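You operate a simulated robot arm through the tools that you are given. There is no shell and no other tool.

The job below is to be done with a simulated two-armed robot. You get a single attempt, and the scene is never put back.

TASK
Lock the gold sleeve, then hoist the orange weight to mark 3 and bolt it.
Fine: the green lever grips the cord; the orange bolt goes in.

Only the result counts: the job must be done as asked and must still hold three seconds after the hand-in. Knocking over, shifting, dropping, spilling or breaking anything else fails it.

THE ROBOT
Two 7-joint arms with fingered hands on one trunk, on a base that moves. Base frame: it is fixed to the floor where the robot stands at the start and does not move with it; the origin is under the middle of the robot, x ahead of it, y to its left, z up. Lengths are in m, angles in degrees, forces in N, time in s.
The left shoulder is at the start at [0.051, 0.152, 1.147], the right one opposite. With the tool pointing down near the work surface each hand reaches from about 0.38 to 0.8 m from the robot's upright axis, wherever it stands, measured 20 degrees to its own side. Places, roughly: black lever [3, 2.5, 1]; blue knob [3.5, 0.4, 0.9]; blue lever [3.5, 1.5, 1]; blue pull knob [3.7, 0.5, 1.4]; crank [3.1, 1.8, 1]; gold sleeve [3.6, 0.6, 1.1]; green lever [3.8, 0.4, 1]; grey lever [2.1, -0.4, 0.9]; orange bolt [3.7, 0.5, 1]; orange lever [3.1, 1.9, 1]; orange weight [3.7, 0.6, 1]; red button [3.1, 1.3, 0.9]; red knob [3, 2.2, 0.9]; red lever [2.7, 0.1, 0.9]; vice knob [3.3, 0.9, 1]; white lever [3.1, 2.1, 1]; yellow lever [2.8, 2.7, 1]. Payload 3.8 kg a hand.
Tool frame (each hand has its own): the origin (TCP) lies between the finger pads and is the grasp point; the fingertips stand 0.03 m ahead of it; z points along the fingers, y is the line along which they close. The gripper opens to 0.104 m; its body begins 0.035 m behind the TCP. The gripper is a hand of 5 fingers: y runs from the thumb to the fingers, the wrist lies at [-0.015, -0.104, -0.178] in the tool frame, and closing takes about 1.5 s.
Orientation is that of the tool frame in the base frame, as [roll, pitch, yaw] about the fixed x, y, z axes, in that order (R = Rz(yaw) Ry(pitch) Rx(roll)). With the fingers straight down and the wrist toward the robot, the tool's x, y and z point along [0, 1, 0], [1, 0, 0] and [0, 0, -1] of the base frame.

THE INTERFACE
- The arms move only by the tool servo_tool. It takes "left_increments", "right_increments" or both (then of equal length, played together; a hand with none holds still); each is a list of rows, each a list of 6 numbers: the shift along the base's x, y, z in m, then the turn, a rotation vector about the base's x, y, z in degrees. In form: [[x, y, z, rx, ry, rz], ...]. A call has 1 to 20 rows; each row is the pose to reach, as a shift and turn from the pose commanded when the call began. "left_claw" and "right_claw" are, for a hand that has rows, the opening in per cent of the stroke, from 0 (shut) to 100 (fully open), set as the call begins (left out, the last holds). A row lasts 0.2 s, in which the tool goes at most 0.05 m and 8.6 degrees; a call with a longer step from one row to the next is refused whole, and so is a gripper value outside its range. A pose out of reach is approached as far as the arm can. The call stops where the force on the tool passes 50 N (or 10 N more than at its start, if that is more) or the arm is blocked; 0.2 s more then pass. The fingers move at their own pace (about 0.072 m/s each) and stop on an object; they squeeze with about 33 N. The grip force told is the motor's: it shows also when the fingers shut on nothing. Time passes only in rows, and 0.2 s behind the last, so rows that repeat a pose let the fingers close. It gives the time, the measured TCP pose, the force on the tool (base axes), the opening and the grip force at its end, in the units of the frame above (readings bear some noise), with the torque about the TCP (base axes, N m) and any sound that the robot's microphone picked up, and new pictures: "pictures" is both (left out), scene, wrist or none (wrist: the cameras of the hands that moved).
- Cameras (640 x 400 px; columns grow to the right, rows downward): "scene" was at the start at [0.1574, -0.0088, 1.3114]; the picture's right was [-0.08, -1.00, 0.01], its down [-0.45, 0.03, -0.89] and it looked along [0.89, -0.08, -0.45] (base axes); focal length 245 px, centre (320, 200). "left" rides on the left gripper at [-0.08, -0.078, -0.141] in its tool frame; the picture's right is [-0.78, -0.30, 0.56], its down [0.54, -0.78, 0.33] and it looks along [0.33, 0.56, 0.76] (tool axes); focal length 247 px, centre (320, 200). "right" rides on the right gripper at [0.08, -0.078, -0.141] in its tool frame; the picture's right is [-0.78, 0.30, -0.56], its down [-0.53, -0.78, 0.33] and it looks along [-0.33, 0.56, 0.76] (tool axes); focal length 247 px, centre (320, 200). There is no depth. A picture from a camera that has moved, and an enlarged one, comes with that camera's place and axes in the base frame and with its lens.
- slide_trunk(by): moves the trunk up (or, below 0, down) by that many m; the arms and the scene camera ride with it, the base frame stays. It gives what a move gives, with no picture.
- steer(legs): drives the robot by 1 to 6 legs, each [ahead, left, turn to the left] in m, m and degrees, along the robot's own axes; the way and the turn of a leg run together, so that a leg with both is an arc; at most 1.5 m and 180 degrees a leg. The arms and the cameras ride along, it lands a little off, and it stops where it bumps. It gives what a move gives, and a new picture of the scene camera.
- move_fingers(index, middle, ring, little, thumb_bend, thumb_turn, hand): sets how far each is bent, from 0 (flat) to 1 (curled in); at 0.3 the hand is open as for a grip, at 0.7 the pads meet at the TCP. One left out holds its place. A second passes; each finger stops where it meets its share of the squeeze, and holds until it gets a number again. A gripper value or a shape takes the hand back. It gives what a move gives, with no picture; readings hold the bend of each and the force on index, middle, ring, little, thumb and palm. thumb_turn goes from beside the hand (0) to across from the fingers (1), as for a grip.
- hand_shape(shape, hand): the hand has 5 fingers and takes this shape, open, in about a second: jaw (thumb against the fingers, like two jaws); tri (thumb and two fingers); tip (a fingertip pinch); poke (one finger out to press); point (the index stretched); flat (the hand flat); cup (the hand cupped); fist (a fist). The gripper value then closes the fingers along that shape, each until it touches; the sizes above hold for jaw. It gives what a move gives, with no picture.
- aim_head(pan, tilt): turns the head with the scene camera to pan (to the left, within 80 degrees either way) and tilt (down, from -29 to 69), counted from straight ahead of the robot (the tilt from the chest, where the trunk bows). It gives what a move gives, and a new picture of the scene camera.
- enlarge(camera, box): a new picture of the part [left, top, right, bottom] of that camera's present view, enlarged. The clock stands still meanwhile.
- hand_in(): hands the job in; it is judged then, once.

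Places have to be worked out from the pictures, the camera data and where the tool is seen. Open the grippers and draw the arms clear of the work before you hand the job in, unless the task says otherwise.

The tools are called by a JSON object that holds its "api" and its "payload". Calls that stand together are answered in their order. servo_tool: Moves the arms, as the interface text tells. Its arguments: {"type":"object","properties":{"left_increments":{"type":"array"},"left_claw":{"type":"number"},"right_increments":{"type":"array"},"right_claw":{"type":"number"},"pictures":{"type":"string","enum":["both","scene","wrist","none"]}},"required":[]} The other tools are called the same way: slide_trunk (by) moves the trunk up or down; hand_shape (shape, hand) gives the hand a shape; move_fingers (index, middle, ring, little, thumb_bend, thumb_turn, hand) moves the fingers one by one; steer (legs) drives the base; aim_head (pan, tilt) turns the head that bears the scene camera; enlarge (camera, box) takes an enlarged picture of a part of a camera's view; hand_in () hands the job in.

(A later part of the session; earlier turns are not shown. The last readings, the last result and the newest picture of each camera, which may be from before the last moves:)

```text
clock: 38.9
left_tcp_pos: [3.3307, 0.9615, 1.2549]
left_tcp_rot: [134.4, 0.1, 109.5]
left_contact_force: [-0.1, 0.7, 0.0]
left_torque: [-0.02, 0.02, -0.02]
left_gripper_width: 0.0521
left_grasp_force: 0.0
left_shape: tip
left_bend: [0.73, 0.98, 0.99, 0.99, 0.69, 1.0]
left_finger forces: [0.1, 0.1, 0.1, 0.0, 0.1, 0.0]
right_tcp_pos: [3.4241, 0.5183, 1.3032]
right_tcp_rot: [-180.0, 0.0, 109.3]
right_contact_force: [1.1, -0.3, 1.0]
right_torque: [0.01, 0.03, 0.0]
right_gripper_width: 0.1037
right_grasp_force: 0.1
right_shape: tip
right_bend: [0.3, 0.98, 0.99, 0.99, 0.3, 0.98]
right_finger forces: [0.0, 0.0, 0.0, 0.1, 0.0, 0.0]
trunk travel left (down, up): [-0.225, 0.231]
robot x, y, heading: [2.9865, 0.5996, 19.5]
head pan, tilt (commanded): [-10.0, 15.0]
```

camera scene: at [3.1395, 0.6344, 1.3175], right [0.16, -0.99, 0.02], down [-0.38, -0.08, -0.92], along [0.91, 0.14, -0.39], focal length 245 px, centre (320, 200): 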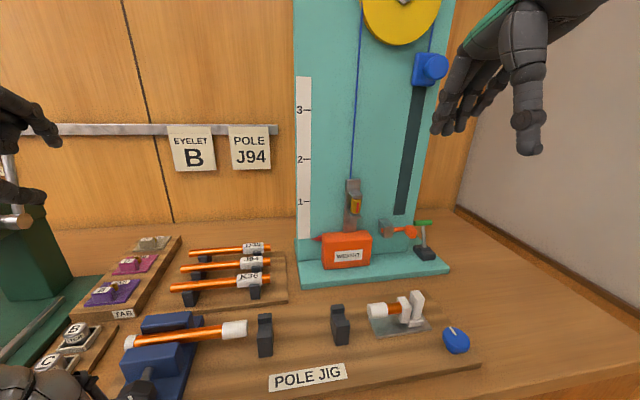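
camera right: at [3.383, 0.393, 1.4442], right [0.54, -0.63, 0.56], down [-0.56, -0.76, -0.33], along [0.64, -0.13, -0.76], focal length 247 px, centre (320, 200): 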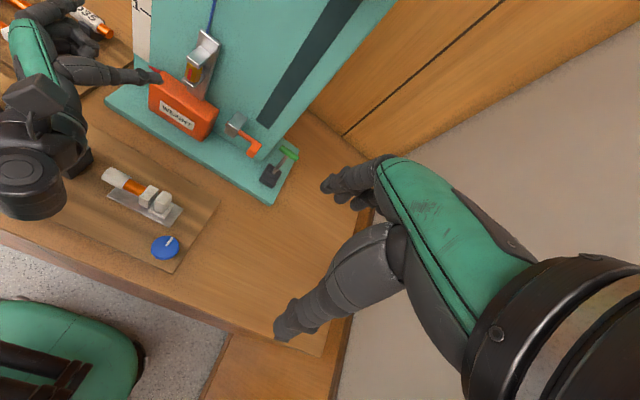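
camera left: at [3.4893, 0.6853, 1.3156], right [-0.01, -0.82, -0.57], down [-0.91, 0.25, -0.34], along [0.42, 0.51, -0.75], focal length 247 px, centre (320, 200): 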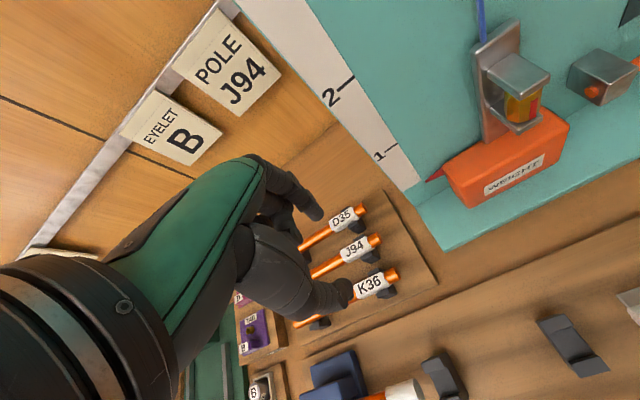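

I'm now at l = −0.41, with the sleeve 0.19 m right of my centerline. I'll raise the trunk 0.15 m so that a lowered elbow stays well above the bench items.

{"api": "slide_trunk", "payload": {"by": 0.15}}

{"api": "aim_head", "payload": {"pan": -15, "tilt": 25}}

```text
clock: 40.7
left_tcp_pos: [3.3318, 0.9634, 1.4044]
left_tcp_rot: [134.4, 0.0, 109.6]
left_contact_force: [-0.1, 0.7, -0.2]
left_torque: [0.06, 0.0, -0.02]
left_gripper_width: 0.0521
left_grasp_force: 0.1
left_shape: tip
left_bend: [0.73, 0.98, 0.99, 0.99, 0.69, 1.0]
left_finger forces: [0.0, 0.0, 0.1, 0.1, 0.1, 0.0]
right_tcp_pos: [3.4249, 0.518, 1.4528]
right_tcp_rot: [179.9, 0.1, 109.2]
right_contact_force: [-0.4, -0.1, 0.2]
right_torque: [0.01, -0.01, 0.02]
right_gripper_width: 0.1037
right_grasp_force: 0.0
right_shape: tip
right_bend: [0.3, 0.98, 0.99, 0.99, 0.3, 0.98]
right_finger forces: [0.0, 0.0, 0.1, 0.0, 0.0, 0.0]
trunk travel left (down, up): [-0.375, 0.081]
robot x, y, heading: [2.9864, 0.5988, 19.1]
head pan, tilt (commanded): [-10.0, 15.0]
```

```text
clock: 41.4
left_tcp_pos: [3.3303, 0.9636, 1.4037]
left_tcp_rot: [134.5, 0.0, 109.6]
left_contact_force: [0.7, 0.8, 0.8]
left_torque: [-0.02, -0.02, -0.01]
left_gripper_width: 0.0522
left_grasp_force: 0.0
left_shape: tip
left_bend: [0.73, 0.98, 0.99, 0.99, 0.69, 1.0]
left_finger forces: [0.0, 0.0, 0.0, 0.1, 0.0, 0.1]
right_tcp_pos: [3.4236, 0.5179, 1.4547]
right_tcp_rot: [-179.9, 0.0, 109.3]
right_contact_force: [0.4, 0.6, -1.8]
right_torque: [0.02, 0.0, -0.01]
right_gripper_width: 0.1041
right_grasp_force: 0.1
right_shape: tip
right_bend: [0.3, 0.98, 0.99, 0.99, 0.3, 0.98]
right_finger forces: [0.0, 0.0, 0.1, 0.0, 0.0, 0.1]
trunk travel left (down, up): [-0.375, 0.081]
robot x, y, heading: [2.9883, 0.6016, 19.3]
head pan, tilt (commanded): [-15.0, 25.0]
camera scene: at [3.0853, 0.6084, 1.4705], right [0.07, -1.0, 0.0], down [-0.44, -0.04, -0.9], along [0.9, 0.06, -0.44], focal length 245 px, centre (320, 200)
```

scene: 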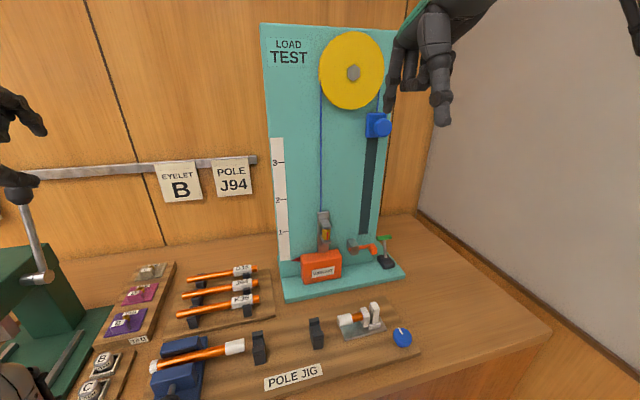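

Now I'll bring the right hand down to a standoff pose in front of the sleeve. It will be tilted 35° down and 20° in from the right, with the pinch half open.

{"api": "servo_tool", "payload": {"right_increments": [[0, 0, -0.027, 5.1, -1.46, -5.84], [0, 0, -0.055, 10.2, -2.92, -11.69], [0, 0, -0.082, 15.29, -4.39, -17.53], [0.01, 0.003, -0.109, 20.39, -5.85, -23.37], [0.03, 0.01, -0.137, 25.49, -7.31, -29.22], [0.05, 0.017, -0.164, 30.59, -8.77, -35.06], [0.072, 0.025, -0.191, 35.69, -10.23, -40.91], [0.095, 0.032, -0.219, 40.79, -11.69, -46.75], [0.118, 0.04, -0.246, 45.88, -13.16, -52.59], [0.142, 0.048, -0.273, 50.98, -14.62, -58.44], [0.1656, 0.0564, -0.3009, 56.08, -16.08, -64.28], [0.1656, 0.0564, -0.3009, 56.08, -16.08, -64.28]], "right_claw": 50}}

```text
clock: 44.0
left_tcp_pos: [3.3298, 0.9629, 1.405]
left_tcp_rot: [134.3, 0.0, 109.6]
left_contact_force: [0.2, 0.5, 0.3]
left_torque: [0.02, -0.01, 0.0]
left_gripper_width: 0.0522
left_grasp_force: 0.1
left_shape: tip
left_bend: [0.73, 0.98, 0.99, 0.99, 0.69, 1.0]
left_finger forces: [0.1, 0.0, 0.1, 0.0, 0.1, 0.1]
right_tcp_pos: [3.5886, 0.5745, 1.1536]
right_tcp_rot: [179.7, -55.0, 39.4]
right_contact_force: [0.4, -1.1, -0.1]
right_torque: [0.03, 0.02, -0.02]
right_gripper_width: 0.0524
right_grasp_force: 0.0
right_shape: tip
right_bend: [0.73, 0.98, 0.99, 0.99, 0.69, 1.0]
right_finger forces: [0.0, 0.0, 0.0, 0.1, 0.1, 0.1]
trunk travel left (down, up): [-0.375, 0.081]
robot x, y, heading: [2.9886, 0.6004, 19.0]
head pan, tilt (commanded): [-15.0, 25.0]
camera scene: at [3.0848, 0.6081, 1.4706], right [0.07, -1.0, 0.0], down [-0.44, -0.04, -0.9], along [0.9, 0.06, -0.44], focal length 245 px, centre (320, 200)
camera right: at [3.4826, 0.5911, 1.299], right [-0.51, -0.8, -0.32], down [-0.51, 0.58, -0.63], along [0.69, -0.16, -0.71], focal length 247 px, centre (320, 200)
```

scene: 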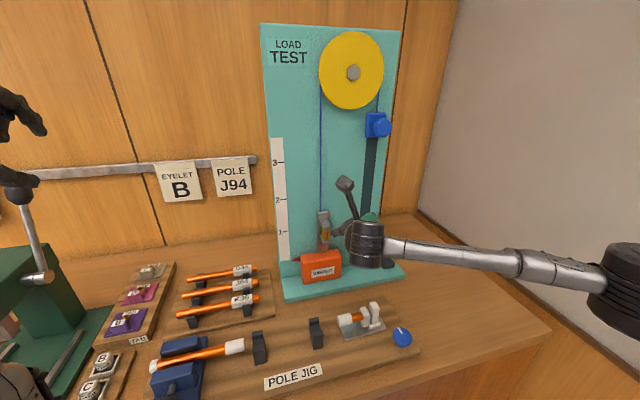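
right: 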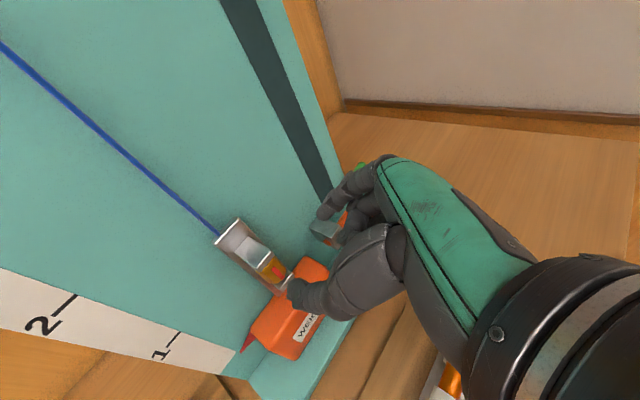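

The standoff pose was reached. I'll zoom in on the fingertips and sleeve.

{"api": "enlarge", "payload": {"camera": "right", "box": [208, 190, 384, 320]}}

{"api": "enlarge", "payload": {"camera": "scene", "box": [272, 165, 432, 290]}}

```text
3.08 times, centred on (296, 255) of right
camera zoom: at [3.4826, 0.5911, 1.299], right [-0.51, -0.8, -0.32], down [-0.51, 0.58, -0.63], along [0.69, -0.16, -0.71], focal length 760 px, centre (394, 31)
```

zoom: 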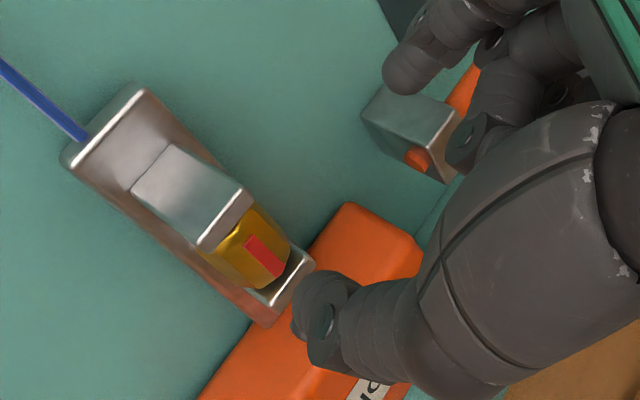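

```text
3.20 times, centred on (352, 228) of scene
camera zoom: at [3.0848, 0.6081, 1.4706], right [0.07, -1.0, 0.0], down [-0.44, -0.04, -0.9], along [0.9, 0.06, -0.44], focal length 783 px, centre (218, 112)
```

zoom: 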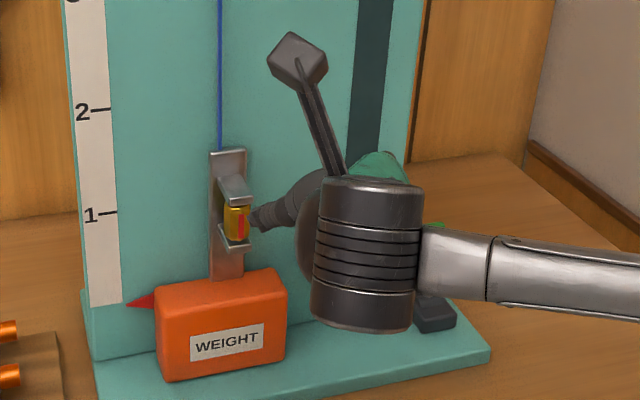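

The fingertips line up with the sleeve to within a few millimeters. I'll approach along the finger direction until the sleeve sits between the thumb and index, stopping just short of full depth.

{"api": "servo_tool", "payload": {"right_increments": [[0.0096, 0.008, -0.0094, 0, 0, 0], [0.0192, 0.016, -0.0188, 0, 0, 0], [0.0288, 0.024, -0.0282, 0, 0, 0], [0.0385, 0.032, -0.0377, 0, 0, 0], [0.0481, 0.04, -0.0471, 0, 0, 0], [0.0577, 0.048, -0.0565, 0, 0, 0]], "right_claw": 52}}

{"api": "enlarge", "payload": {"camera": "right", "box": [208, 190, 384, 300]}}

{"api": "enlarge", "payload": {"camera": "scene", "box": [290, 190, 390, 260]}}

```text
clock: 45.4
left_tcp_pos: [3.3305, 0.963, 1.4042]
left_tcp_rot: [134.4, 0.0, 109.6]
left_contact_force: [0.8, -1.4, 0.7]
left_torque: [0.0, -0.01, -0.01]
left_gripper_width: 0.052
left_grasp_force: 0.0
left_shape: tip
left_bend: [0.73, 0.98, 0.99, 0.99, 0.69, 1.0]
left_finger forces: [0.1, 0.0, 0.0, 0.1, 0.1, 0.0]
right_tcp_pos: [3.6462, 0.6235, 1.0953]
right_tcp_rot: [179.8, -55.1, 39.3]
right_contact_force: [-0.4, 0.8, -0.1]
right_torque: [0.01, -0.02, 0.01]
right_gripper_width: 0.0536
right_grasp_force: 0.0
right_shape: tip
right_bend: [0.73, 0.98, 0.99, 0.99, 0.69, 1.0]
right_finger forces: [0.1, 0.0, 0.1, 0.0, 0.1, 0.0]
trunk travel left (down, up): [-0.375, 0.081]
robot x, y, heading: [2.9866, 0.6007, 19.0]
head pan, tilt (commanded): [-15.0, 25.0]
camera scene: at [3.0855, 0.6087, 1.4705], right [0.07, -1.0, 0.01], down [-0.44, -0.04, -0.9], along [0.9, 0.06, -0.44], focal length 245 px, centre (320, 200)
camera right: at [3.5421, 0.6397, 1.2415], right [-0.51, -0.8, -0.31], down [-0.52, 0.58, -0.63], along [0.69, -0.16, -0.71], focal length 247 px, centre (320, 200)
```

scene: 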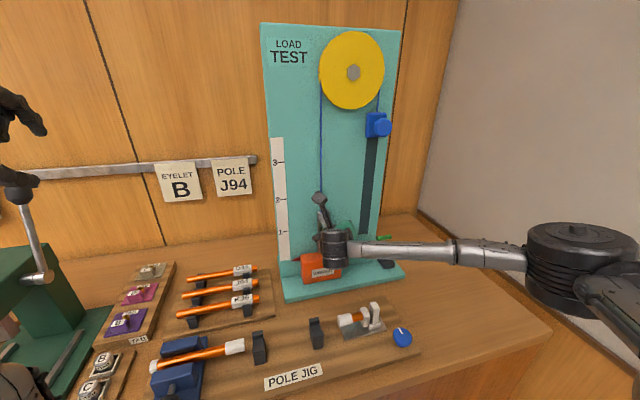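
right: 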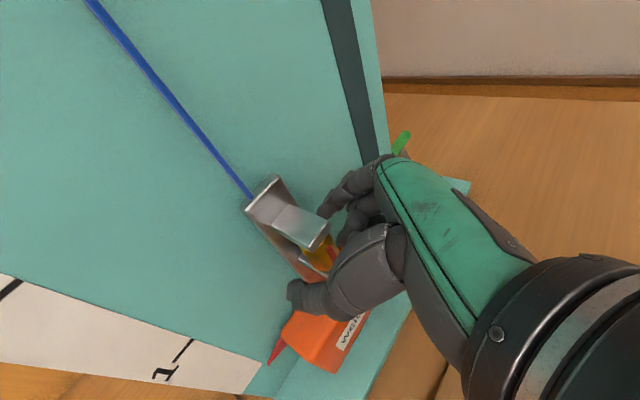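

```text
3.64 times, centred on (296, 245) of right
camera zoom: at [3.5421, 0.6397, 1.2415], right [-0.51, -0.8, -0.31], down [-0.52, 0.58, -0.63], along [0.69, -0.16, -0.71], focal length 898 px, centre (407, 36)
```

zoom: 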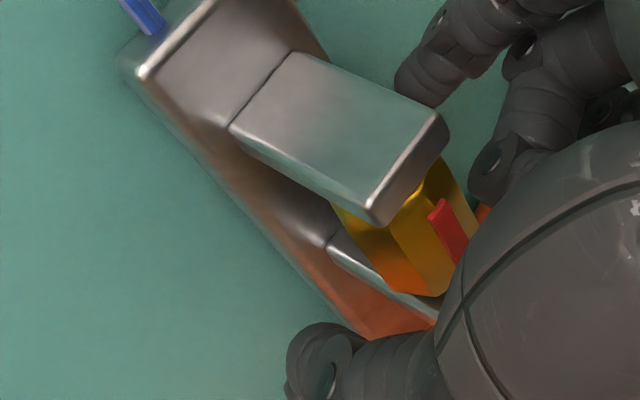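

```text
5.71 times, centred on (340, 225) of scene
camera zoom: at [3.0855, 0.6087, 1.4705], right [0.07, -1.0, 0.01], down [-0.44, -0.04, -0.9], along [0.9, 0.06, -0.44], focal length 1399 px, centre (206, 57)
```

zoom: 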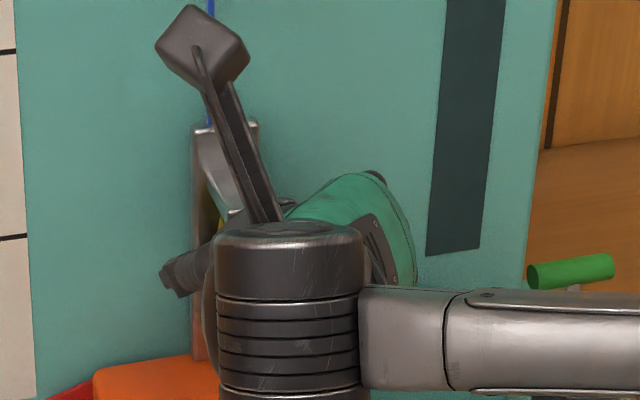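

The sleeve sits between the index and thumb. I'll drop 5 mm to center on its height and close the pinch.

{"api": "servo_tool", "payload": {"right_increments": [[-0.0006, -0.0012, -0.005, 0, 0, 0], [-0.0006, -0.0012, -0.005, 0, 0, 0], [-0.0006, -0.0012, -0.005, 0, 0, 0], [-0.0006, -0.0012, -0.005, 0, 0, 0], [-0.0006, -0.0012, -0.005, 0, 0, 0], [-0.0006, -0.0012, -0.005, 0, 0, 0], [-0.0006, -0.0012, -0.005, 0, 0, 0], [-0.0006, -0.0012, -0.005, 0, 0, 0]], "right_claw": 0, "pictures": "wrist"}}

{"api": "enlarge", "payload": {"camera": "right", "box": [208, 190, 384, 300]}}

```text
clock: 47.2
left_tcp_pos: [3.331, 0.9639, 1.4042]
left_tcp_rot: [134.4, 0.0, 109.6]
left_contact_force: [0.3, -0.4, -0.3]
left_torque: [-0.02, 0.05, -0.01]
left_gripper_width: 0.0521
left_grasp_force: 0.0
left_shape: tip
left_bend: [0.73, 0.98, 0.99, 0.99, 0.69, 1.0]
left_finger forces: [0.0, 0.0, 0.0, 0.0, 0.0, 0.1]
right_tcp_pos: [3.6472, 0.6216, 1.091]
right_tcp_rot: [179.6, -55.0, 39.4]
right_contact_force: [1.8, 0.8, 0.3]
right_torque: [-0.39, -0.36, -0.89]
right_gripper_width: 0.0216
right_grasp_force: 33.4
right_shape: tip
right_bend: [0.72, 1.0, 1.0, 1.0, 0.74, 1.0]
right_finger forces: [31.7, 0.0, 0.1, 0.0, 32.3, 0.1]
trunk travel left (down, up): [-0.375, 0.081]
robot x, y, heading: [2.9869, 0.6007, 19.3]
head pan, tilt (commanded): [-15.0, 25.0]
camera right: at [3.5419, 0.6382, 1.2369], right [-0.51, -0.8, -0.32], down [-0.52, 0.58, -0.63], along [0.69, -0.16, -0.71], focal length 247 px, centre (320, 200)
```

right: 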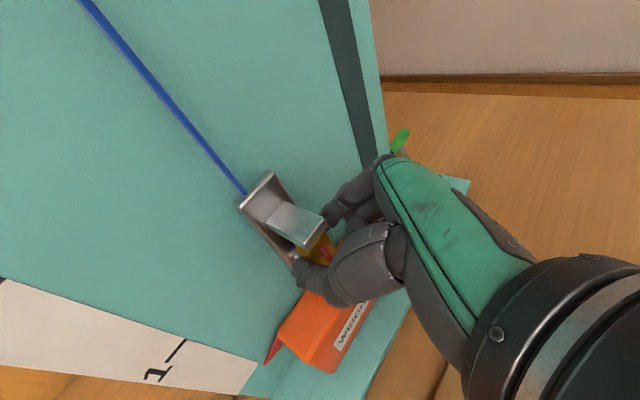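

```text
3.64 times, centred on (296, 245) of right
camera zoom: at [3.5419, 0.6382, 1.2369], right [-0.51, -0.8, -0.32], down [-0.52, 0.58, -0.63], along [0.69, -0.16, -0.71], focal length 898 px, centre (407, 36)
```

zoom: 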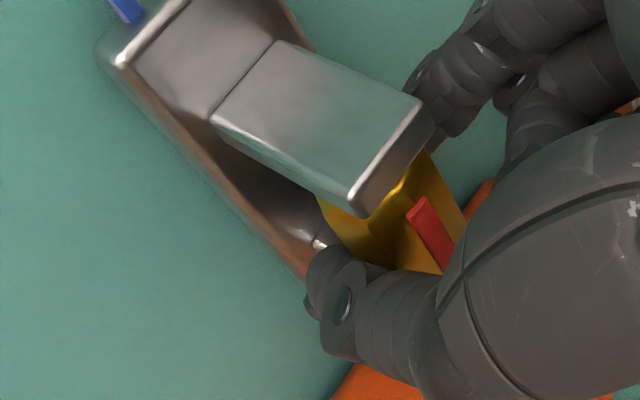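

The index and thumb both press at 32 N on the sleeve. I'll try turning it clockwise as seen from above by about 16°, and watch the torque and the red stripe.

{"api": "servo_tool", "payload": {"right_increments": [[-0.0007, 0.001, 0, 0, 0, -4], [-0.0014, 0.002, 0, 0, 0, -8], [-0.002, 0.0031, 0, 0, 0, -12], [-0.0025, 0.0042, 0, 0, 0, -16]], "pictures": "wrist"}}

{"api": "enlarge", "payload": {"camera": "right", "box": [208, 190, 384, 300]}}

```text
clock: 48.2
left_tcp_pos: [3.334, 0.9641, 1.4026]
left_tcp_rot: [134.6, 0.1, 109.6]
left_contact_force: [0.4, 0.3, -0.1]
left_torque: [0.0, 0.02, -0.01]
left_gripper_width: 0.052
left_grasp_force: 0.1
left_shape: tip
left_bend: [0.73, 0.98, 0.99, 0.99, 0.69, 1.0]
left_finger forces: [0.0, 0.0, 0.0, 0.1, 0.1, 0.0]
right_tcp_pos: [3.6472, 0.6275, 1.0894]
right_tcp_rot: [179.7, -54.9, 23.2]
right_contact_force: [16.5, 8.3, -2.1]
right_torque: [-0.29, -0.34, -0.59]
right_gripper_width: 0.0212
right_grasp_force: 33.1
right_shape: tip
right_bend: [0.73, 1.0, 1.0, 1.0, 0.77, 1.0]
right_finger forces: [23.2, 0.0, 0.1, 0.0, 30.0, 0.0]
trunk travel left (down, up): [-0.375, 0.081]
robot x, y, heading: [2.9844, 0.5982, 19.2]
head pan, tilt (commanded): [-15.0, 25.0]
camera right: at [3.5519, 0.672, 1.2352], right [-0.71, -0.63, -0.31], down [-0.34, 0.7, -0.63], along [0.61, -0.35, -0.71], focal length 247 px, centre (320, 200)
```

right: 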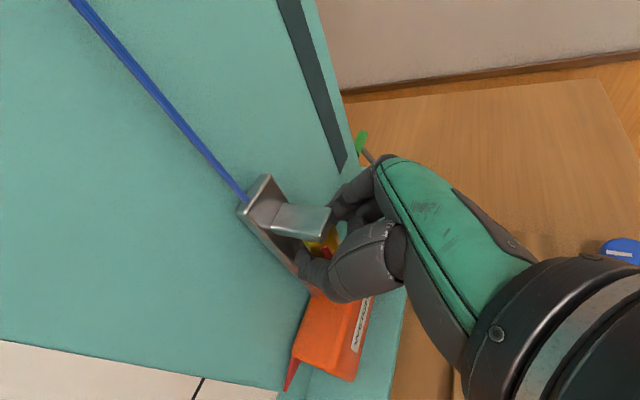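

```text
3.64 times, centred on (296, 245) of right
camera zoom: at [3.5519, 0.672, 1.2352], right [-0.71, -0.63, -0.31], down [-0.34, 0.7, -0.63], along [0.61, -0.35, -0.71], focal length 898 px, centre (407, 36)
```

zoom: 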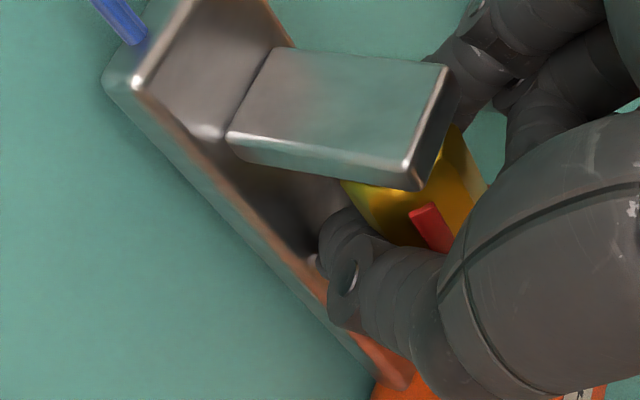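

The red stripe kept its place relative to my fingers while the lug moved, so the sleeve turned with the hand. I'll keep turning clockwise, with the rotation center corrected about 3 mm deeper.

{"api": "servo_tool", "payload": {"right_increments": [[0.001, 0.0022, 0, 0, 0, -4], [0.0012, 0.0036, 0, 0, 0, -8], [0.0012, 0.0048, 0, 0, 0, -12], [0.0012, 0.006, 0, 0, 0, -16], [0.0011, 0.0072, 0, 0, 0, -20], [0.0011, 0.0084, 0, 0, 0, -24]], "pictures": "both"}}

{"api": "enlarge", "payload": {"camera": "right", "box": [208, 190, 384, 300]}}

```text
clock: 49.6
left_tcp_pos: [3.3346, 0.9632, 1.4028]
left_tcp_rot: [134.5, 0.0, 109.7]
left_contact_force: [-0.2, -0.5, -1.0]
left_torque: [0.01, 0.01, 0.0]
left_gripper_width: 0.0523
left_grasp_force: 0.0
left_shape: tip
left_bend: [0.73, 0.98, 0.99, 0.99, 0.69, 1.0]
left_finger forces: [0.0, 0.0, 0.0, 0.1, 0.1, 0.0]
right_tcp_pos: [3.6476, 0.6339, 1.0899]
right_tcp_rot: [179.6, -54.9, -0.7]
right_contact_force: [14.1, 2.3, -0.3]
right_torque: [0.15, 0.09, 0.23]
right_gripper_width: 0.0195
right_grasp_force: 33.4
right_shape: tip
right_bend: [0.73, 1.0, 1.0, 1.0, 0.8, 1.0]
right_finger forces: [31.4, 0.0, 0.0, 0.1, 58.5, 0.0]
trunk travel left (down, up): [-0.375, 0.081]
robot x, y, heading: [2.9851, 0.5978, 19.2]
head pan, tilt (commanded): [-15.0, 25.0]
camera scene: at [3.0888, 0.6091, 1.4702], right [0.07, -1.0, 0.01], down [-0.44, -0.04, -0.9], along [0.89, 0.06, -0.44], focal length 245 px, centre (320, 200)
camera right: at [3.578, 0.7124, 1.2352], right [-0.91, -0.28, -0.31], down [-0.02, 0.77, -0.63], along [0.42, -0.57, -0.71], focal length 247 px, centre (320, 200)
```

scene: 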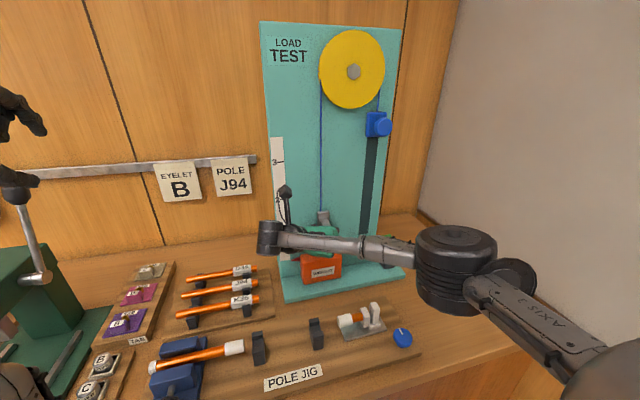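
right: 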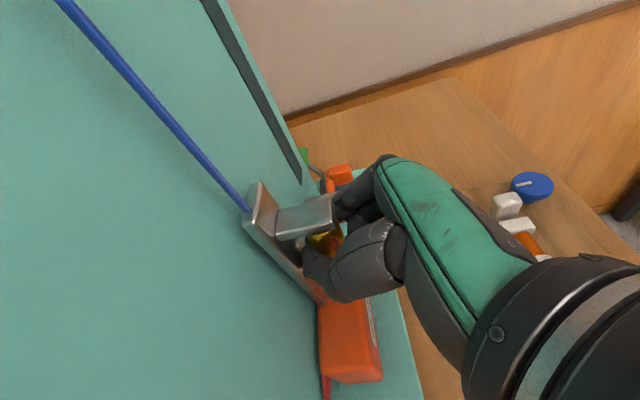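

```text
3.64 times, centred on (296, 245) of right
camera zoom: at [3.578, 0.7124, 1.2352], right [-0.91, -0.28, -0.31], down [-0.02, 0.77, -0.63], along [0.42, -0.57, -0.71], focal length 898 px, centre (407, 36)
```

zoom: 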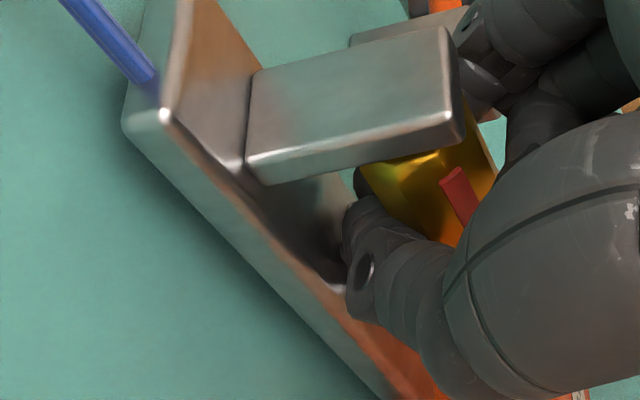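

The sleeve has turned about 40° with the hand and there's been no stop or sound yet. I'll open the pinch, back off, swing the hand back around the sleeve to +25° and come in again for a second grip.

{"api": "servo_tool", "payload": {"right_increments": [[-0.004, 0.0001, 0.003, 0, 0, 0], [-0.0095, 0.0002, 0.0067, 0, 0, 0], [-0.015, 0.0002, 0.0105, 0, 0, 0], [-0.0205, 0.0003, 0.0143, 0, 0, 0], [-0.0201, -0.0042, 0.0143, 0, 0, 7.5], [-0.0192, -0.009, 0.0143, 0, 0, 15], [-0.0179, -0.0143, 0.0143, 0, 0, 22.5], [-0.0157, -0.0188, 0.0143, 0, 0, 30], [-0.0129, -0.0229, 0.0143, 0, 0, 37.5], [-0.0098, -0.0267, 0.0143, 0, 0, 45], [-0.005, -0.022, 0.0095, 0, 0, 45], [0.0, -0.0172, 0.0048, 0, 0, 45], [0.005, -0.0125, 0.0, 0, 0, 45]], "right_claw": 55, "pictures": "wrist"}}

{"api": "enlarge", "payload": {"camera": "right", "box": [208, 190, 384, 300]}}

```text
clock: 52.4
left_tcp_pos: [3.3302, 0.9627, 1.4041]
left_tcp_rot: [134.4, 0.0, 109.5]
left_contact_force: [0.3, 0.4, -0.6]
left_torque: [-0.04, 0.02, -0.03]
left_gripper_width: 0.052
left_grasp_force: 0.1
left_shape: tip
left_bend: [0.73, 0.98, 0.99, 0.99, 0.69, 1.0]
left_finger forces: [0.1, 0.0, 0.0, 0.0, 0.0, 0.1]
right_tcp_pos: [3.6512, 0.6213, 1.0903]
right_tcp_rot: [179.7, -54.9, 44.4]
right_contact_force: [0.8, 0.5, 0.1]
right_torque: [0.0, 0.01, 0.01]
right_gripper_width: 0.0571
right_grasp_force: 0.1
right_shape: tip
right_bend: [0.73, 0.98, 0.99, 0.99, 0.67, 1.0]
right_finger forces: [0.0, 0.1, 0.0, 0.1, 0.0, 0.0]
trunk travel left (down, up): [-0.375, 0.081]
robot x, y, heading: [2.9896, 0.5971, 19.3]
head pan, tilt (commanded): [-15.0, 25.0]
camera right: at [3.5451, 0.6288, 1.2361], right [-0.44, -0.84, -0.32], down [-0.56, 0.53, -0.63], along [0.7, -0.1, -0.71], focal length 247 px, centre (320, 200)
```

right: 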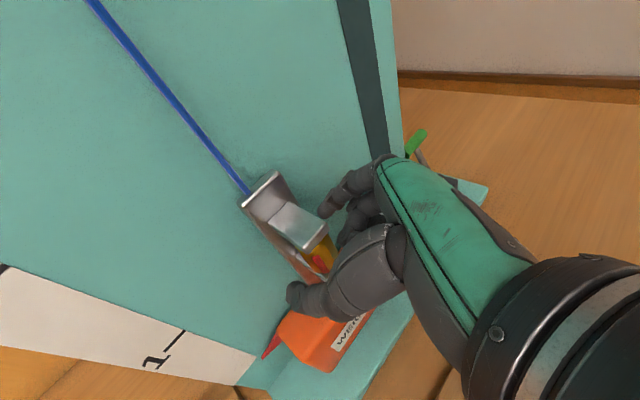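

```text
3.64 times, centred on (296, 245) of right
camera zoom: at [3.5451, 0.6288, 1.2361], right [-0.44, -0.84, -0.32], down [-0.56, 0.53, -0.63], along [0.7, -0.1, -0.71], focal length 898 px, centre (407, 36)
```

zoom: 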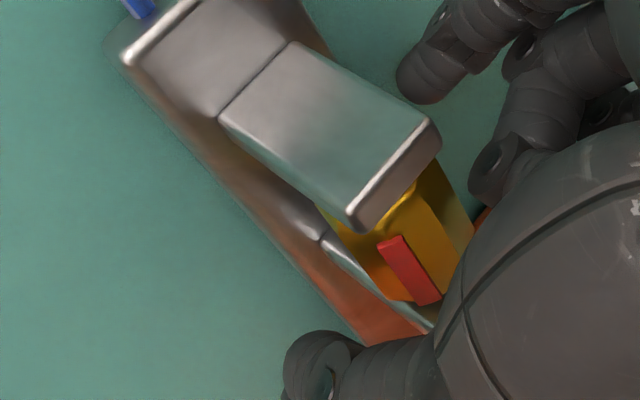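

The stripe has clearly moved toward the left face and the sleeve stayed where I left it. I'll close again and turn another 45° clockwise.

{"api": "servo_tool", "payload": {"right_increments": [[0, 0, 0, 0, 0, 0], [0, 0, 0, 0, 0, 0], [0, 0, 0, 0, 0, 0], [0, 0, 0, 0, 0, 0], [0, 0, 0, 0, 0, 0], [0, 0, 0, 0, 0, 0]], "right_claw": 0, "pictures": "none"}}

{"api": "servo_tool", "payload": {"right_increments": [[-0.001, 0.0012, 0, 0, 0, -5], [-0.0019, 0.0024, 0, 0, 0, -10], [-0.0026, 0.0038, 0, 0, 0, -15], [-0.0033, 0.0052, 0, 0, 0, -20], [-0.0038, 0.0067, 0, 0, 0, -25], [-0.0042, 0.0082, 0, 0, 0, -30], [-0.0045, 0.0097, 0, 0, 0, -35], [-0.0047, 0.0111, 0, 0, 0, -40], [-0.0049, 0.0125, 0, 0, 0, -45]], "pictures": "wrist"}}

{"api": "enlarge", "payload": {"camera": "right", "box": [208, 190, 384, 300]}}

```text
clock: 53.8
left_tcp_pos: [3.3309, 0.9628, 1.4045]
left_tcp_rot: [134.3, -0.1, 109.6]
left_contact_force: [-0.7, 0.4, -0.4]
left_torque: [-0.02, 0.0, 0.01]
left_gripper_width: 0.052
left_grasp_force: 0.1
left_shape: tip
left_bend: [0.73, 0.98, 0.99, 0.99, 0.69, 1.0]
left_finger forces: [0.1, 0.0, 0.0, 0.1, 0.0, 0.1]
right_tcp_pos: [3.65, 0.6215, 1.0903]
right_tcp_rot: [179.6, -54.9, 44.4]
right_contact_force: [-5.5, 0.0, -8.3]
right_torque: [-0.4, -0.06, -0.93]
right_gripper_width: 0.0289
right_grasp_force: 33.1
right_shape: tip
right_bend: [0.74, 1.0, 1.0, 1.0, 0.74, 1.0]
right_finger forces: [32.1, 0.0, 0.1, 0.0, 33.5, 0.0]
trunk travel left (down, up): [-0.375, 0.081]
robot x, y, heading: [2.9823, 0.6014, 19.3]
head pan, tilt (commanded): [-15.0, 25.0]
```

```text
clock: 55.8
left_tcp_pos: [3.3336, 0.9638, 1.4041]
left_tcp_rot: [134.6, 0.0, 109.7]
left_contact_force: [-0.2, 0.7, 0.4]
left_torque: [0.01, 0.03, 0.04]
left_gripper_width: 0.052
left_grasp_force: 0.1
left_shape: tip
left_bend: [0.73, 0.98, 0.99, 0.99, 0.69, 1.0]
left_finger forces: [0.1, 0.0, 0.0, 0.1, 0.0, 0.0]
right_tcp_pos: [3.6494, 0.6326, 1.09]
right_tcp_rot: [179.6, -54.9, -0.7]
right_contact_force: [17.1, 3.7, -0.3]
right_torque: [0.13, 0.04, 0.23]
right_gripper_width: 0.0227
right_grasp_force: 32.8
right_shape: tip
right_bend: [0.75, 1.0, 1.0, 1.0, 0.81, 1.0]
right_finger forces: [27.3, 0.0, 0.1, 0.1, 48.2, 0.1]
trunk travel left (down, up): [-0.375, 0.081]
robot x, y, heading: [2.9876, 0.6009, 19.3]
head pan, tilt (commanded): [-15.0, 25.0]
camera right: at [3.579, 0.7128, 1.2354], right [-0.91, -0.28, -0.31], down [-0.02, 0.77, -0.63], along [0.42, -0.57, -0.71], focal length 247 px, centre (320, 200)
```

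right: 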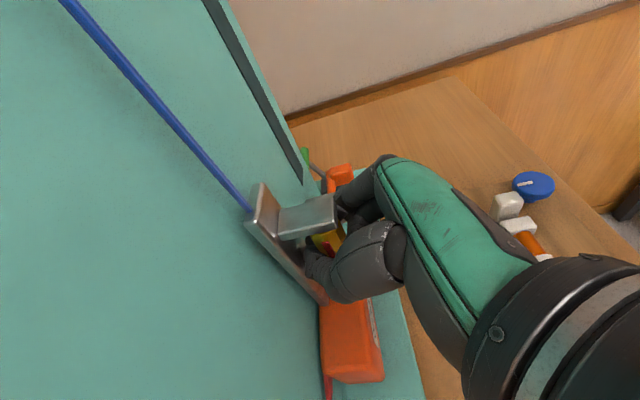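

```text
3.64 times, centred on (296, 245) of right
camera zoom: at [3.579, 0.7128, 1.2354], right [-0.91, -0.28, -0.31], down [-0.02, 0.77, -0.63], along [0.42, -0.57, -0.71], focal length 898 px, centre (407, 36)
```

zoom: 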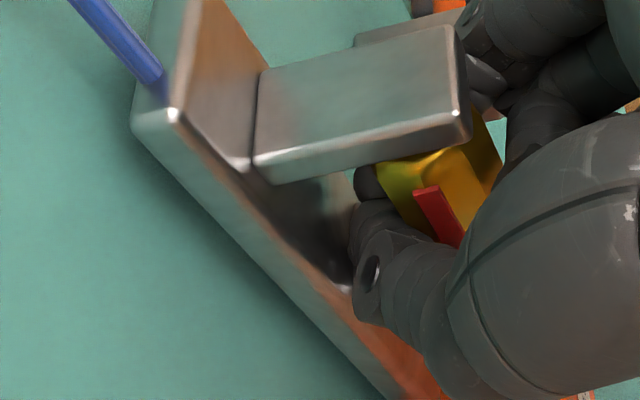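

The sleeve has now turned about 80–85° in total and I haven't met a hard stop. I'll release, swing back around and check where the stripe points.

{"api": "servo_tool", "payload": {"right_increments": [[-0.004, 0.0001, 0.003, 0, 0, 0], [-0.0095, 0.0002, 0.0067, 0, 0, 0], [-0.015, 0.0002, 0.0105, 0, 0, 0], [-0.0205, 0.0003, 0.0143, 0, 0, 0], [-0.0201, -0.0042, 0.0143, 0, 0, 7.5], [-0.0192, -0.009, 0.0143, 0, 0, 15], [-0.0179, -0.0143, 0.0143, 0, 0, 22.5], [-0.0157, -0.0188, 0.0143, 0, 0, 30], [-0.0129, -0.0229, 0.0143, 0, 0, 37.5], [-0.0098, -0.0267, 0.0143, 0, 0, 45], [-0.005, -0.022, 0.0095, 0, 0, 45], [0.0, -0.0172, 0.0048, 0, 0, 45], [0.005, -0.0125, 0.0, 0, 0, 45]], "right_claw": 55, "pictures": "wrist"}}

{"api": "enlarge", "payload": {"camera": "right", "box": [208, 190, 384, 300]}}

{"api": "enlarge", "payload": {"camera": "scene", "box": [290, 190, 370, 240]}}

```text
clock: 58.6
left_tcp_pos: [3.331, 0.9622, 1.4053]
left_tcp_rot: [134.4, 0.0, 109.5]
left_contact_force: [0.6, 0.8, -0.5]
left_torque: [0.0, -0.04, -0.05]
left_gripper_width: 0.0523
left_grasp_force: 0.0
left_shape: tip
left_bend: [0.73, 0.98, 0.99, 0.99, 0.69, 1.0]
left_finger forces: [0.1, 0.0, 0.0, 0.1, 0.1, 0.1]
right_tcp_pos: [3.6513, 0.6204, 1.0927]
right_tcp_rot: [179.7, -55.0, 44.4]
right_contact_force: [0.7, -0.3, -0.4]
right_torque: [0.01, -0.01, 0.0]
right_gripper_width: 0.0569
right_grasp_force: 0.0
right_shape: tip
right_bend: [0.73, 0.98, 0.99, 0.99, 0.67, 1.0]
right_finger forces: [0.1, 0.0, 0.0, 0.0, 0.1, 0.0]
trunk travel left (down, up): [-0.375, 0.081]
robot x, y, heading: [2.9857, 0.5984, 19.4]
head pan, tilt (commanded): [-15.0, 25.0]
camera right: at [3.5442, 0.6284, 1.2369], right [-0.44, -0.84, -0.32], down [-0.56, 0.53, -0.63], along [0.7, -0.1, -0.71], focal length 247 px, centre (320, 200)
```

right: 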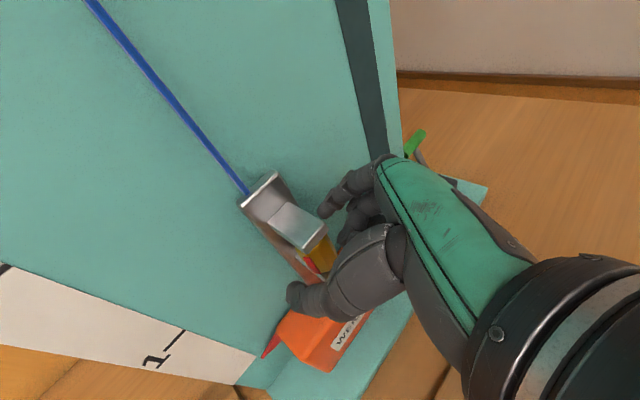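

```text
3.64 times, centred on (296, 245) of right
camera zoom: at [3.5442, 0.6284, 1.2369], right [-0.44, -0.84, -0.32], down [-0.56, 0.53, -0.63], along [0.7, -0.1, -0.71], focal length 898 px, centre (407, 36)
```

zoom: 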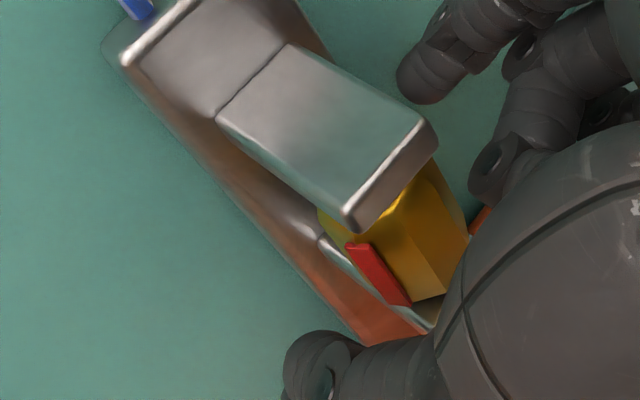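

```text
8.00 times, centred on (330, 215) of scene
camera zoom: at [3.0853, 0.6082, 1.4705], right [0.07, -1.0, 0.0], down [-0.44, -0.04, -0.9], along [0.9, 0.06, -0.44], focal length 1958 px, centre (240, 80)
```

zoom: 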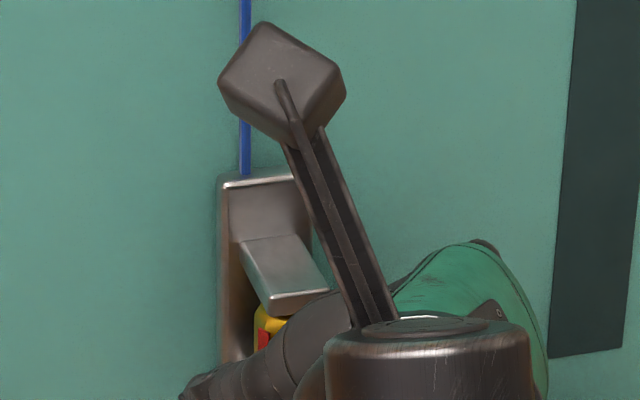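

The stripe now faces left, so the sleeve is at roughly 75°. I'll grip again and keep turning clockwise until it hits a stop.

{"api": "servo_tool", "payload": {"right_increments": [[0, 0, 0, 0, 0, 0], [0, 0, 0, 0, 0, 0], [0, 0, 0, 0, 0, 0], [0, 0, 0, 0, 0, 0], [0, 0, 0, 0, 0, 0], [0, 0, 0, 0, 0, 0]], "right_claw": 0, "pictures": "none"}}

{"api": "servo_tool", "payload": {"right_increments": [[-0.001, 0.0012, 0, 0, 0, -5], [-0.0019, 0.0024, 0, 0, 0, -10], [-0.0026, 0.0038, 0, 0, 0, -15], [-0.0033, 0.0052, 0, 0, 0, -20]], "pictures": "wrist"}}

{"api": "enlarge", "payload": {"camera": "right", "box": [208, 190, 384, 300]}}

```text
clock: 60.0
left_tcp_pos: [3.3301, 0.9626, 1.4054]
left_tcp_rot: [134.4, -0.1, 109.7]
left_contact_force: [-0.4, -0.8, 0.3]
left_torque: [-0.01, 0.02, 0.01]
left_gripper_width: 0.0521
left_grasp_force: 0.0
left_shape: tip
left_bend: [0.73, 0.98, 0.99, 0.99, 0.69, 1.0]
left_finger forces: [0.0, 0.1, 0.1, 0.0, 0.1, 0.1]
right_tcp_pos: [3.6486, 0.62, 1.0913]
right_tcp_rot: [179.6, -54.9, 44.4]
right_contact_force: [-4.5, -0.3, -5.4]
right_torque: [-0.41, -0.16, -1.0]
right_gripper_width: 0.0276
right_grasp_force: 32.8
right_shape: tip
right_bend: [0.74, 1.0, 1.0, 1.0, 0.74, 1.0]
right_finger forces: [33.5, 0.0, 0.0, 0.0, 33.5, 0.0]
trunk travel left (down, up): [-0.375, 0.081]
robot x, y, heading: [2.9877, 0.6031, 19.4]
head pan, tilt (commanded): [-15.0, 25.0]
```

```text
clock: 61.0
left_tcp_pos: [3.3337, 0.9652, 1.4037]
left_tcp_rot: [134.6, 0.1, 109.7]
left_contact_force: [0.1, 0.0, -0.3]
left_torque: [0.0, -0.01, 0.01]
left_gripper_width: 0.0521
left_grasp_force: 0.2
left_shape: tip
left_bend: [0.73, 0.98, 0.99, 0.99, 0.69, 1.0]
left_finger forces: [0.0, 0.1, 0.0, 0.1, 0.0, 0.1]
right_tcp_pos: [3.6506, 0.628, 1.0904]
right_tcp_rot: [179.6, -54.9, 24.4]
right_contact_force: [9.3, 6.1, -5.9]
right_torque: [-0.24, -0.02, -0.37]
right_gripper_width: 0.0254
right_grasp_force: 33.4
right_shape: tip
right_bend: [0.74, 1.0, 1.0, 1.0, 0.78, 1.0]
right_finger forces: [22.3, 0.1, 0.0, 0.1, 36.2, 0.0]
trunk travel left (down, up): [-0.375, 0.081]
robot x, y, heading: [2.9853, 0.6007, 19.1]
head pan, tilt (commanded): [-15.0, 25.0]
camera right: at [3.553, 0.6706, 1.2359], right [-0.7, -0.64, -0.31], down [-0.35, 0.69, -0.63], along [0.62, -0.33, -0.71], focal length 247 px, centre (320, 200)
```

right: 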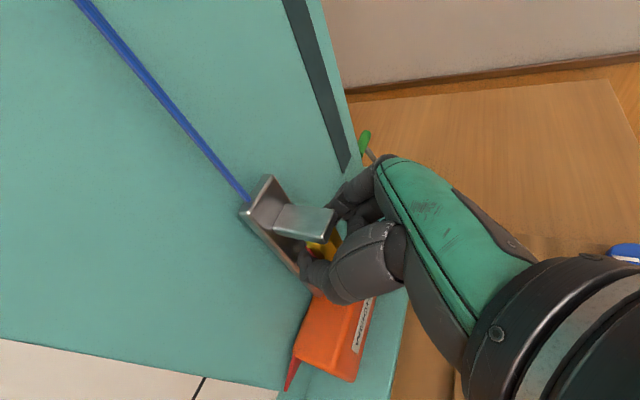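

```text
3.64 times, centred on (296, 245) of right
camera zoom: at [3.553, 0.6706, 1.2359], right [-0.7, -0.64, -0.31], down [-0.35, 0.69, -0.63], along [0.62, -0.33, -0.71], focal length 898 px, centre (407, 36)
```

zoom: 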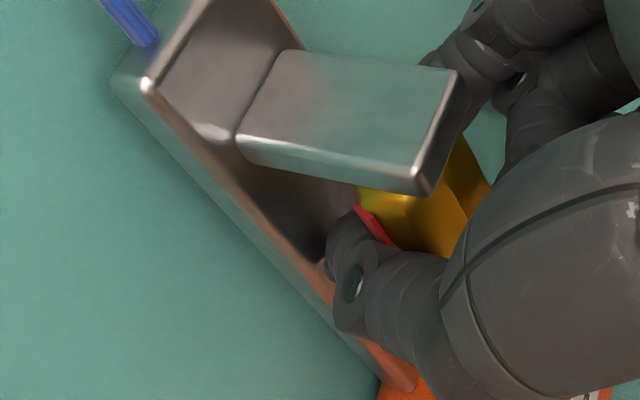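

The stripe is still moving with the hand and now sits at about 95°. I'll continue the turn.

{"api": "servo_tool", "payload": {"right_increments": [[-0.0005, 0.0015, 0, 0, 0, -5], [-0.0009, 0.003, 0, 0, 0, -10], [-0.0012, 0.0045, 0, 0, 0, -15], [-0.0014, 0.0059, 0, 0, 0, -20], [-0.0016, 0.0073, 0, 0, 0, -25]], "pictures": "wrist"}}

{"api": "enlarge", "payload": {"camera": "right", "box": [208, 190, 384, 300]}}

```text
clock: 62.2
left_tcp_pos: [3.3336, 0.9636, 1.404]
left_tcp_rot: [134.4, 0.0, 109.7]
left_contact_force: [0.2, 0.6, 0.2]
left_torque: [0.01, -0.02, 0.0]
left_gripper_width: 0.0521
left_grasp_force: 0.1
left_shape: tip
left_bend: [0.73, 0.98, 0.99, 0.99, 0.69, 1.0]
left_finger forces: [0.0, 0.1, 0.0, 0.0, 0.0, 0.1]
right_tcp_pos: [3.6485, 0.6333, 1.09]
right_tcp_rot: [179.4, -54.9, -0.7]
right_contact_force: [14.5, 1.1, 1.0]
right_torque: [0.15, 0.03, 0.18]
right_gripper_width: 0.0224
right_grasp_force: 33.1
right_shape: tip
right_bend: [0.75, 1.0, 1.0, 1.0, 0.81, 1.0]
right_finger forces: [28.1, 0.0, 0.0, 0.0, 48.4, 0.1]
trunk travel left (down, up): [-0.375, 0.081]
robot x, y, heading: [2.9849, 0.5984, 18.9]
head pan, tilt (commanded): [-15.0, 25.0]
camera right: at [3.5789, 0.7126, 1.2359], right [-0.91, -0.28, -0.31], down [-0.02, 0.77, -0.63], along [0.42, -0.57, -0.71], focal length 247 px, centre (320, 200)
```

right: 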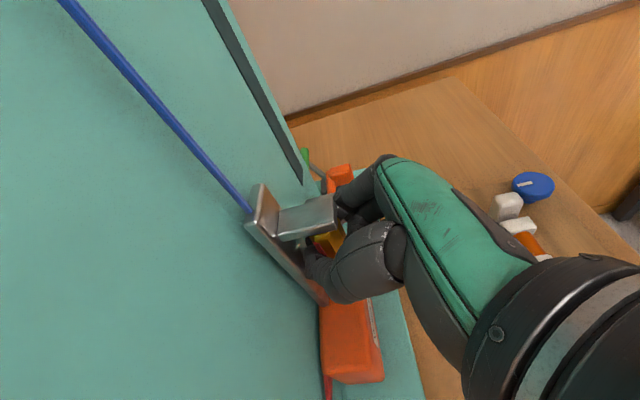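

```text
3.64 times, centred on (296, 245) of right
camera zoom: at [3.5789, 0.7126, 1.2359], right [-0.91, -0.28, -0.31], down [-0.02, 0.77, -0.63], along [0.42, -0.57, -0.71], focal length 898 px, centre (407, 36)
```

zoom: 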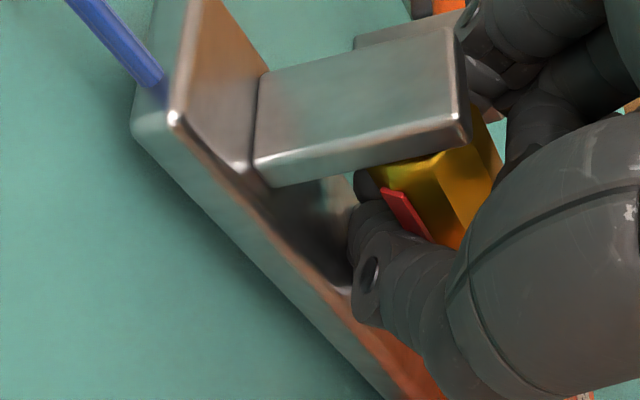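

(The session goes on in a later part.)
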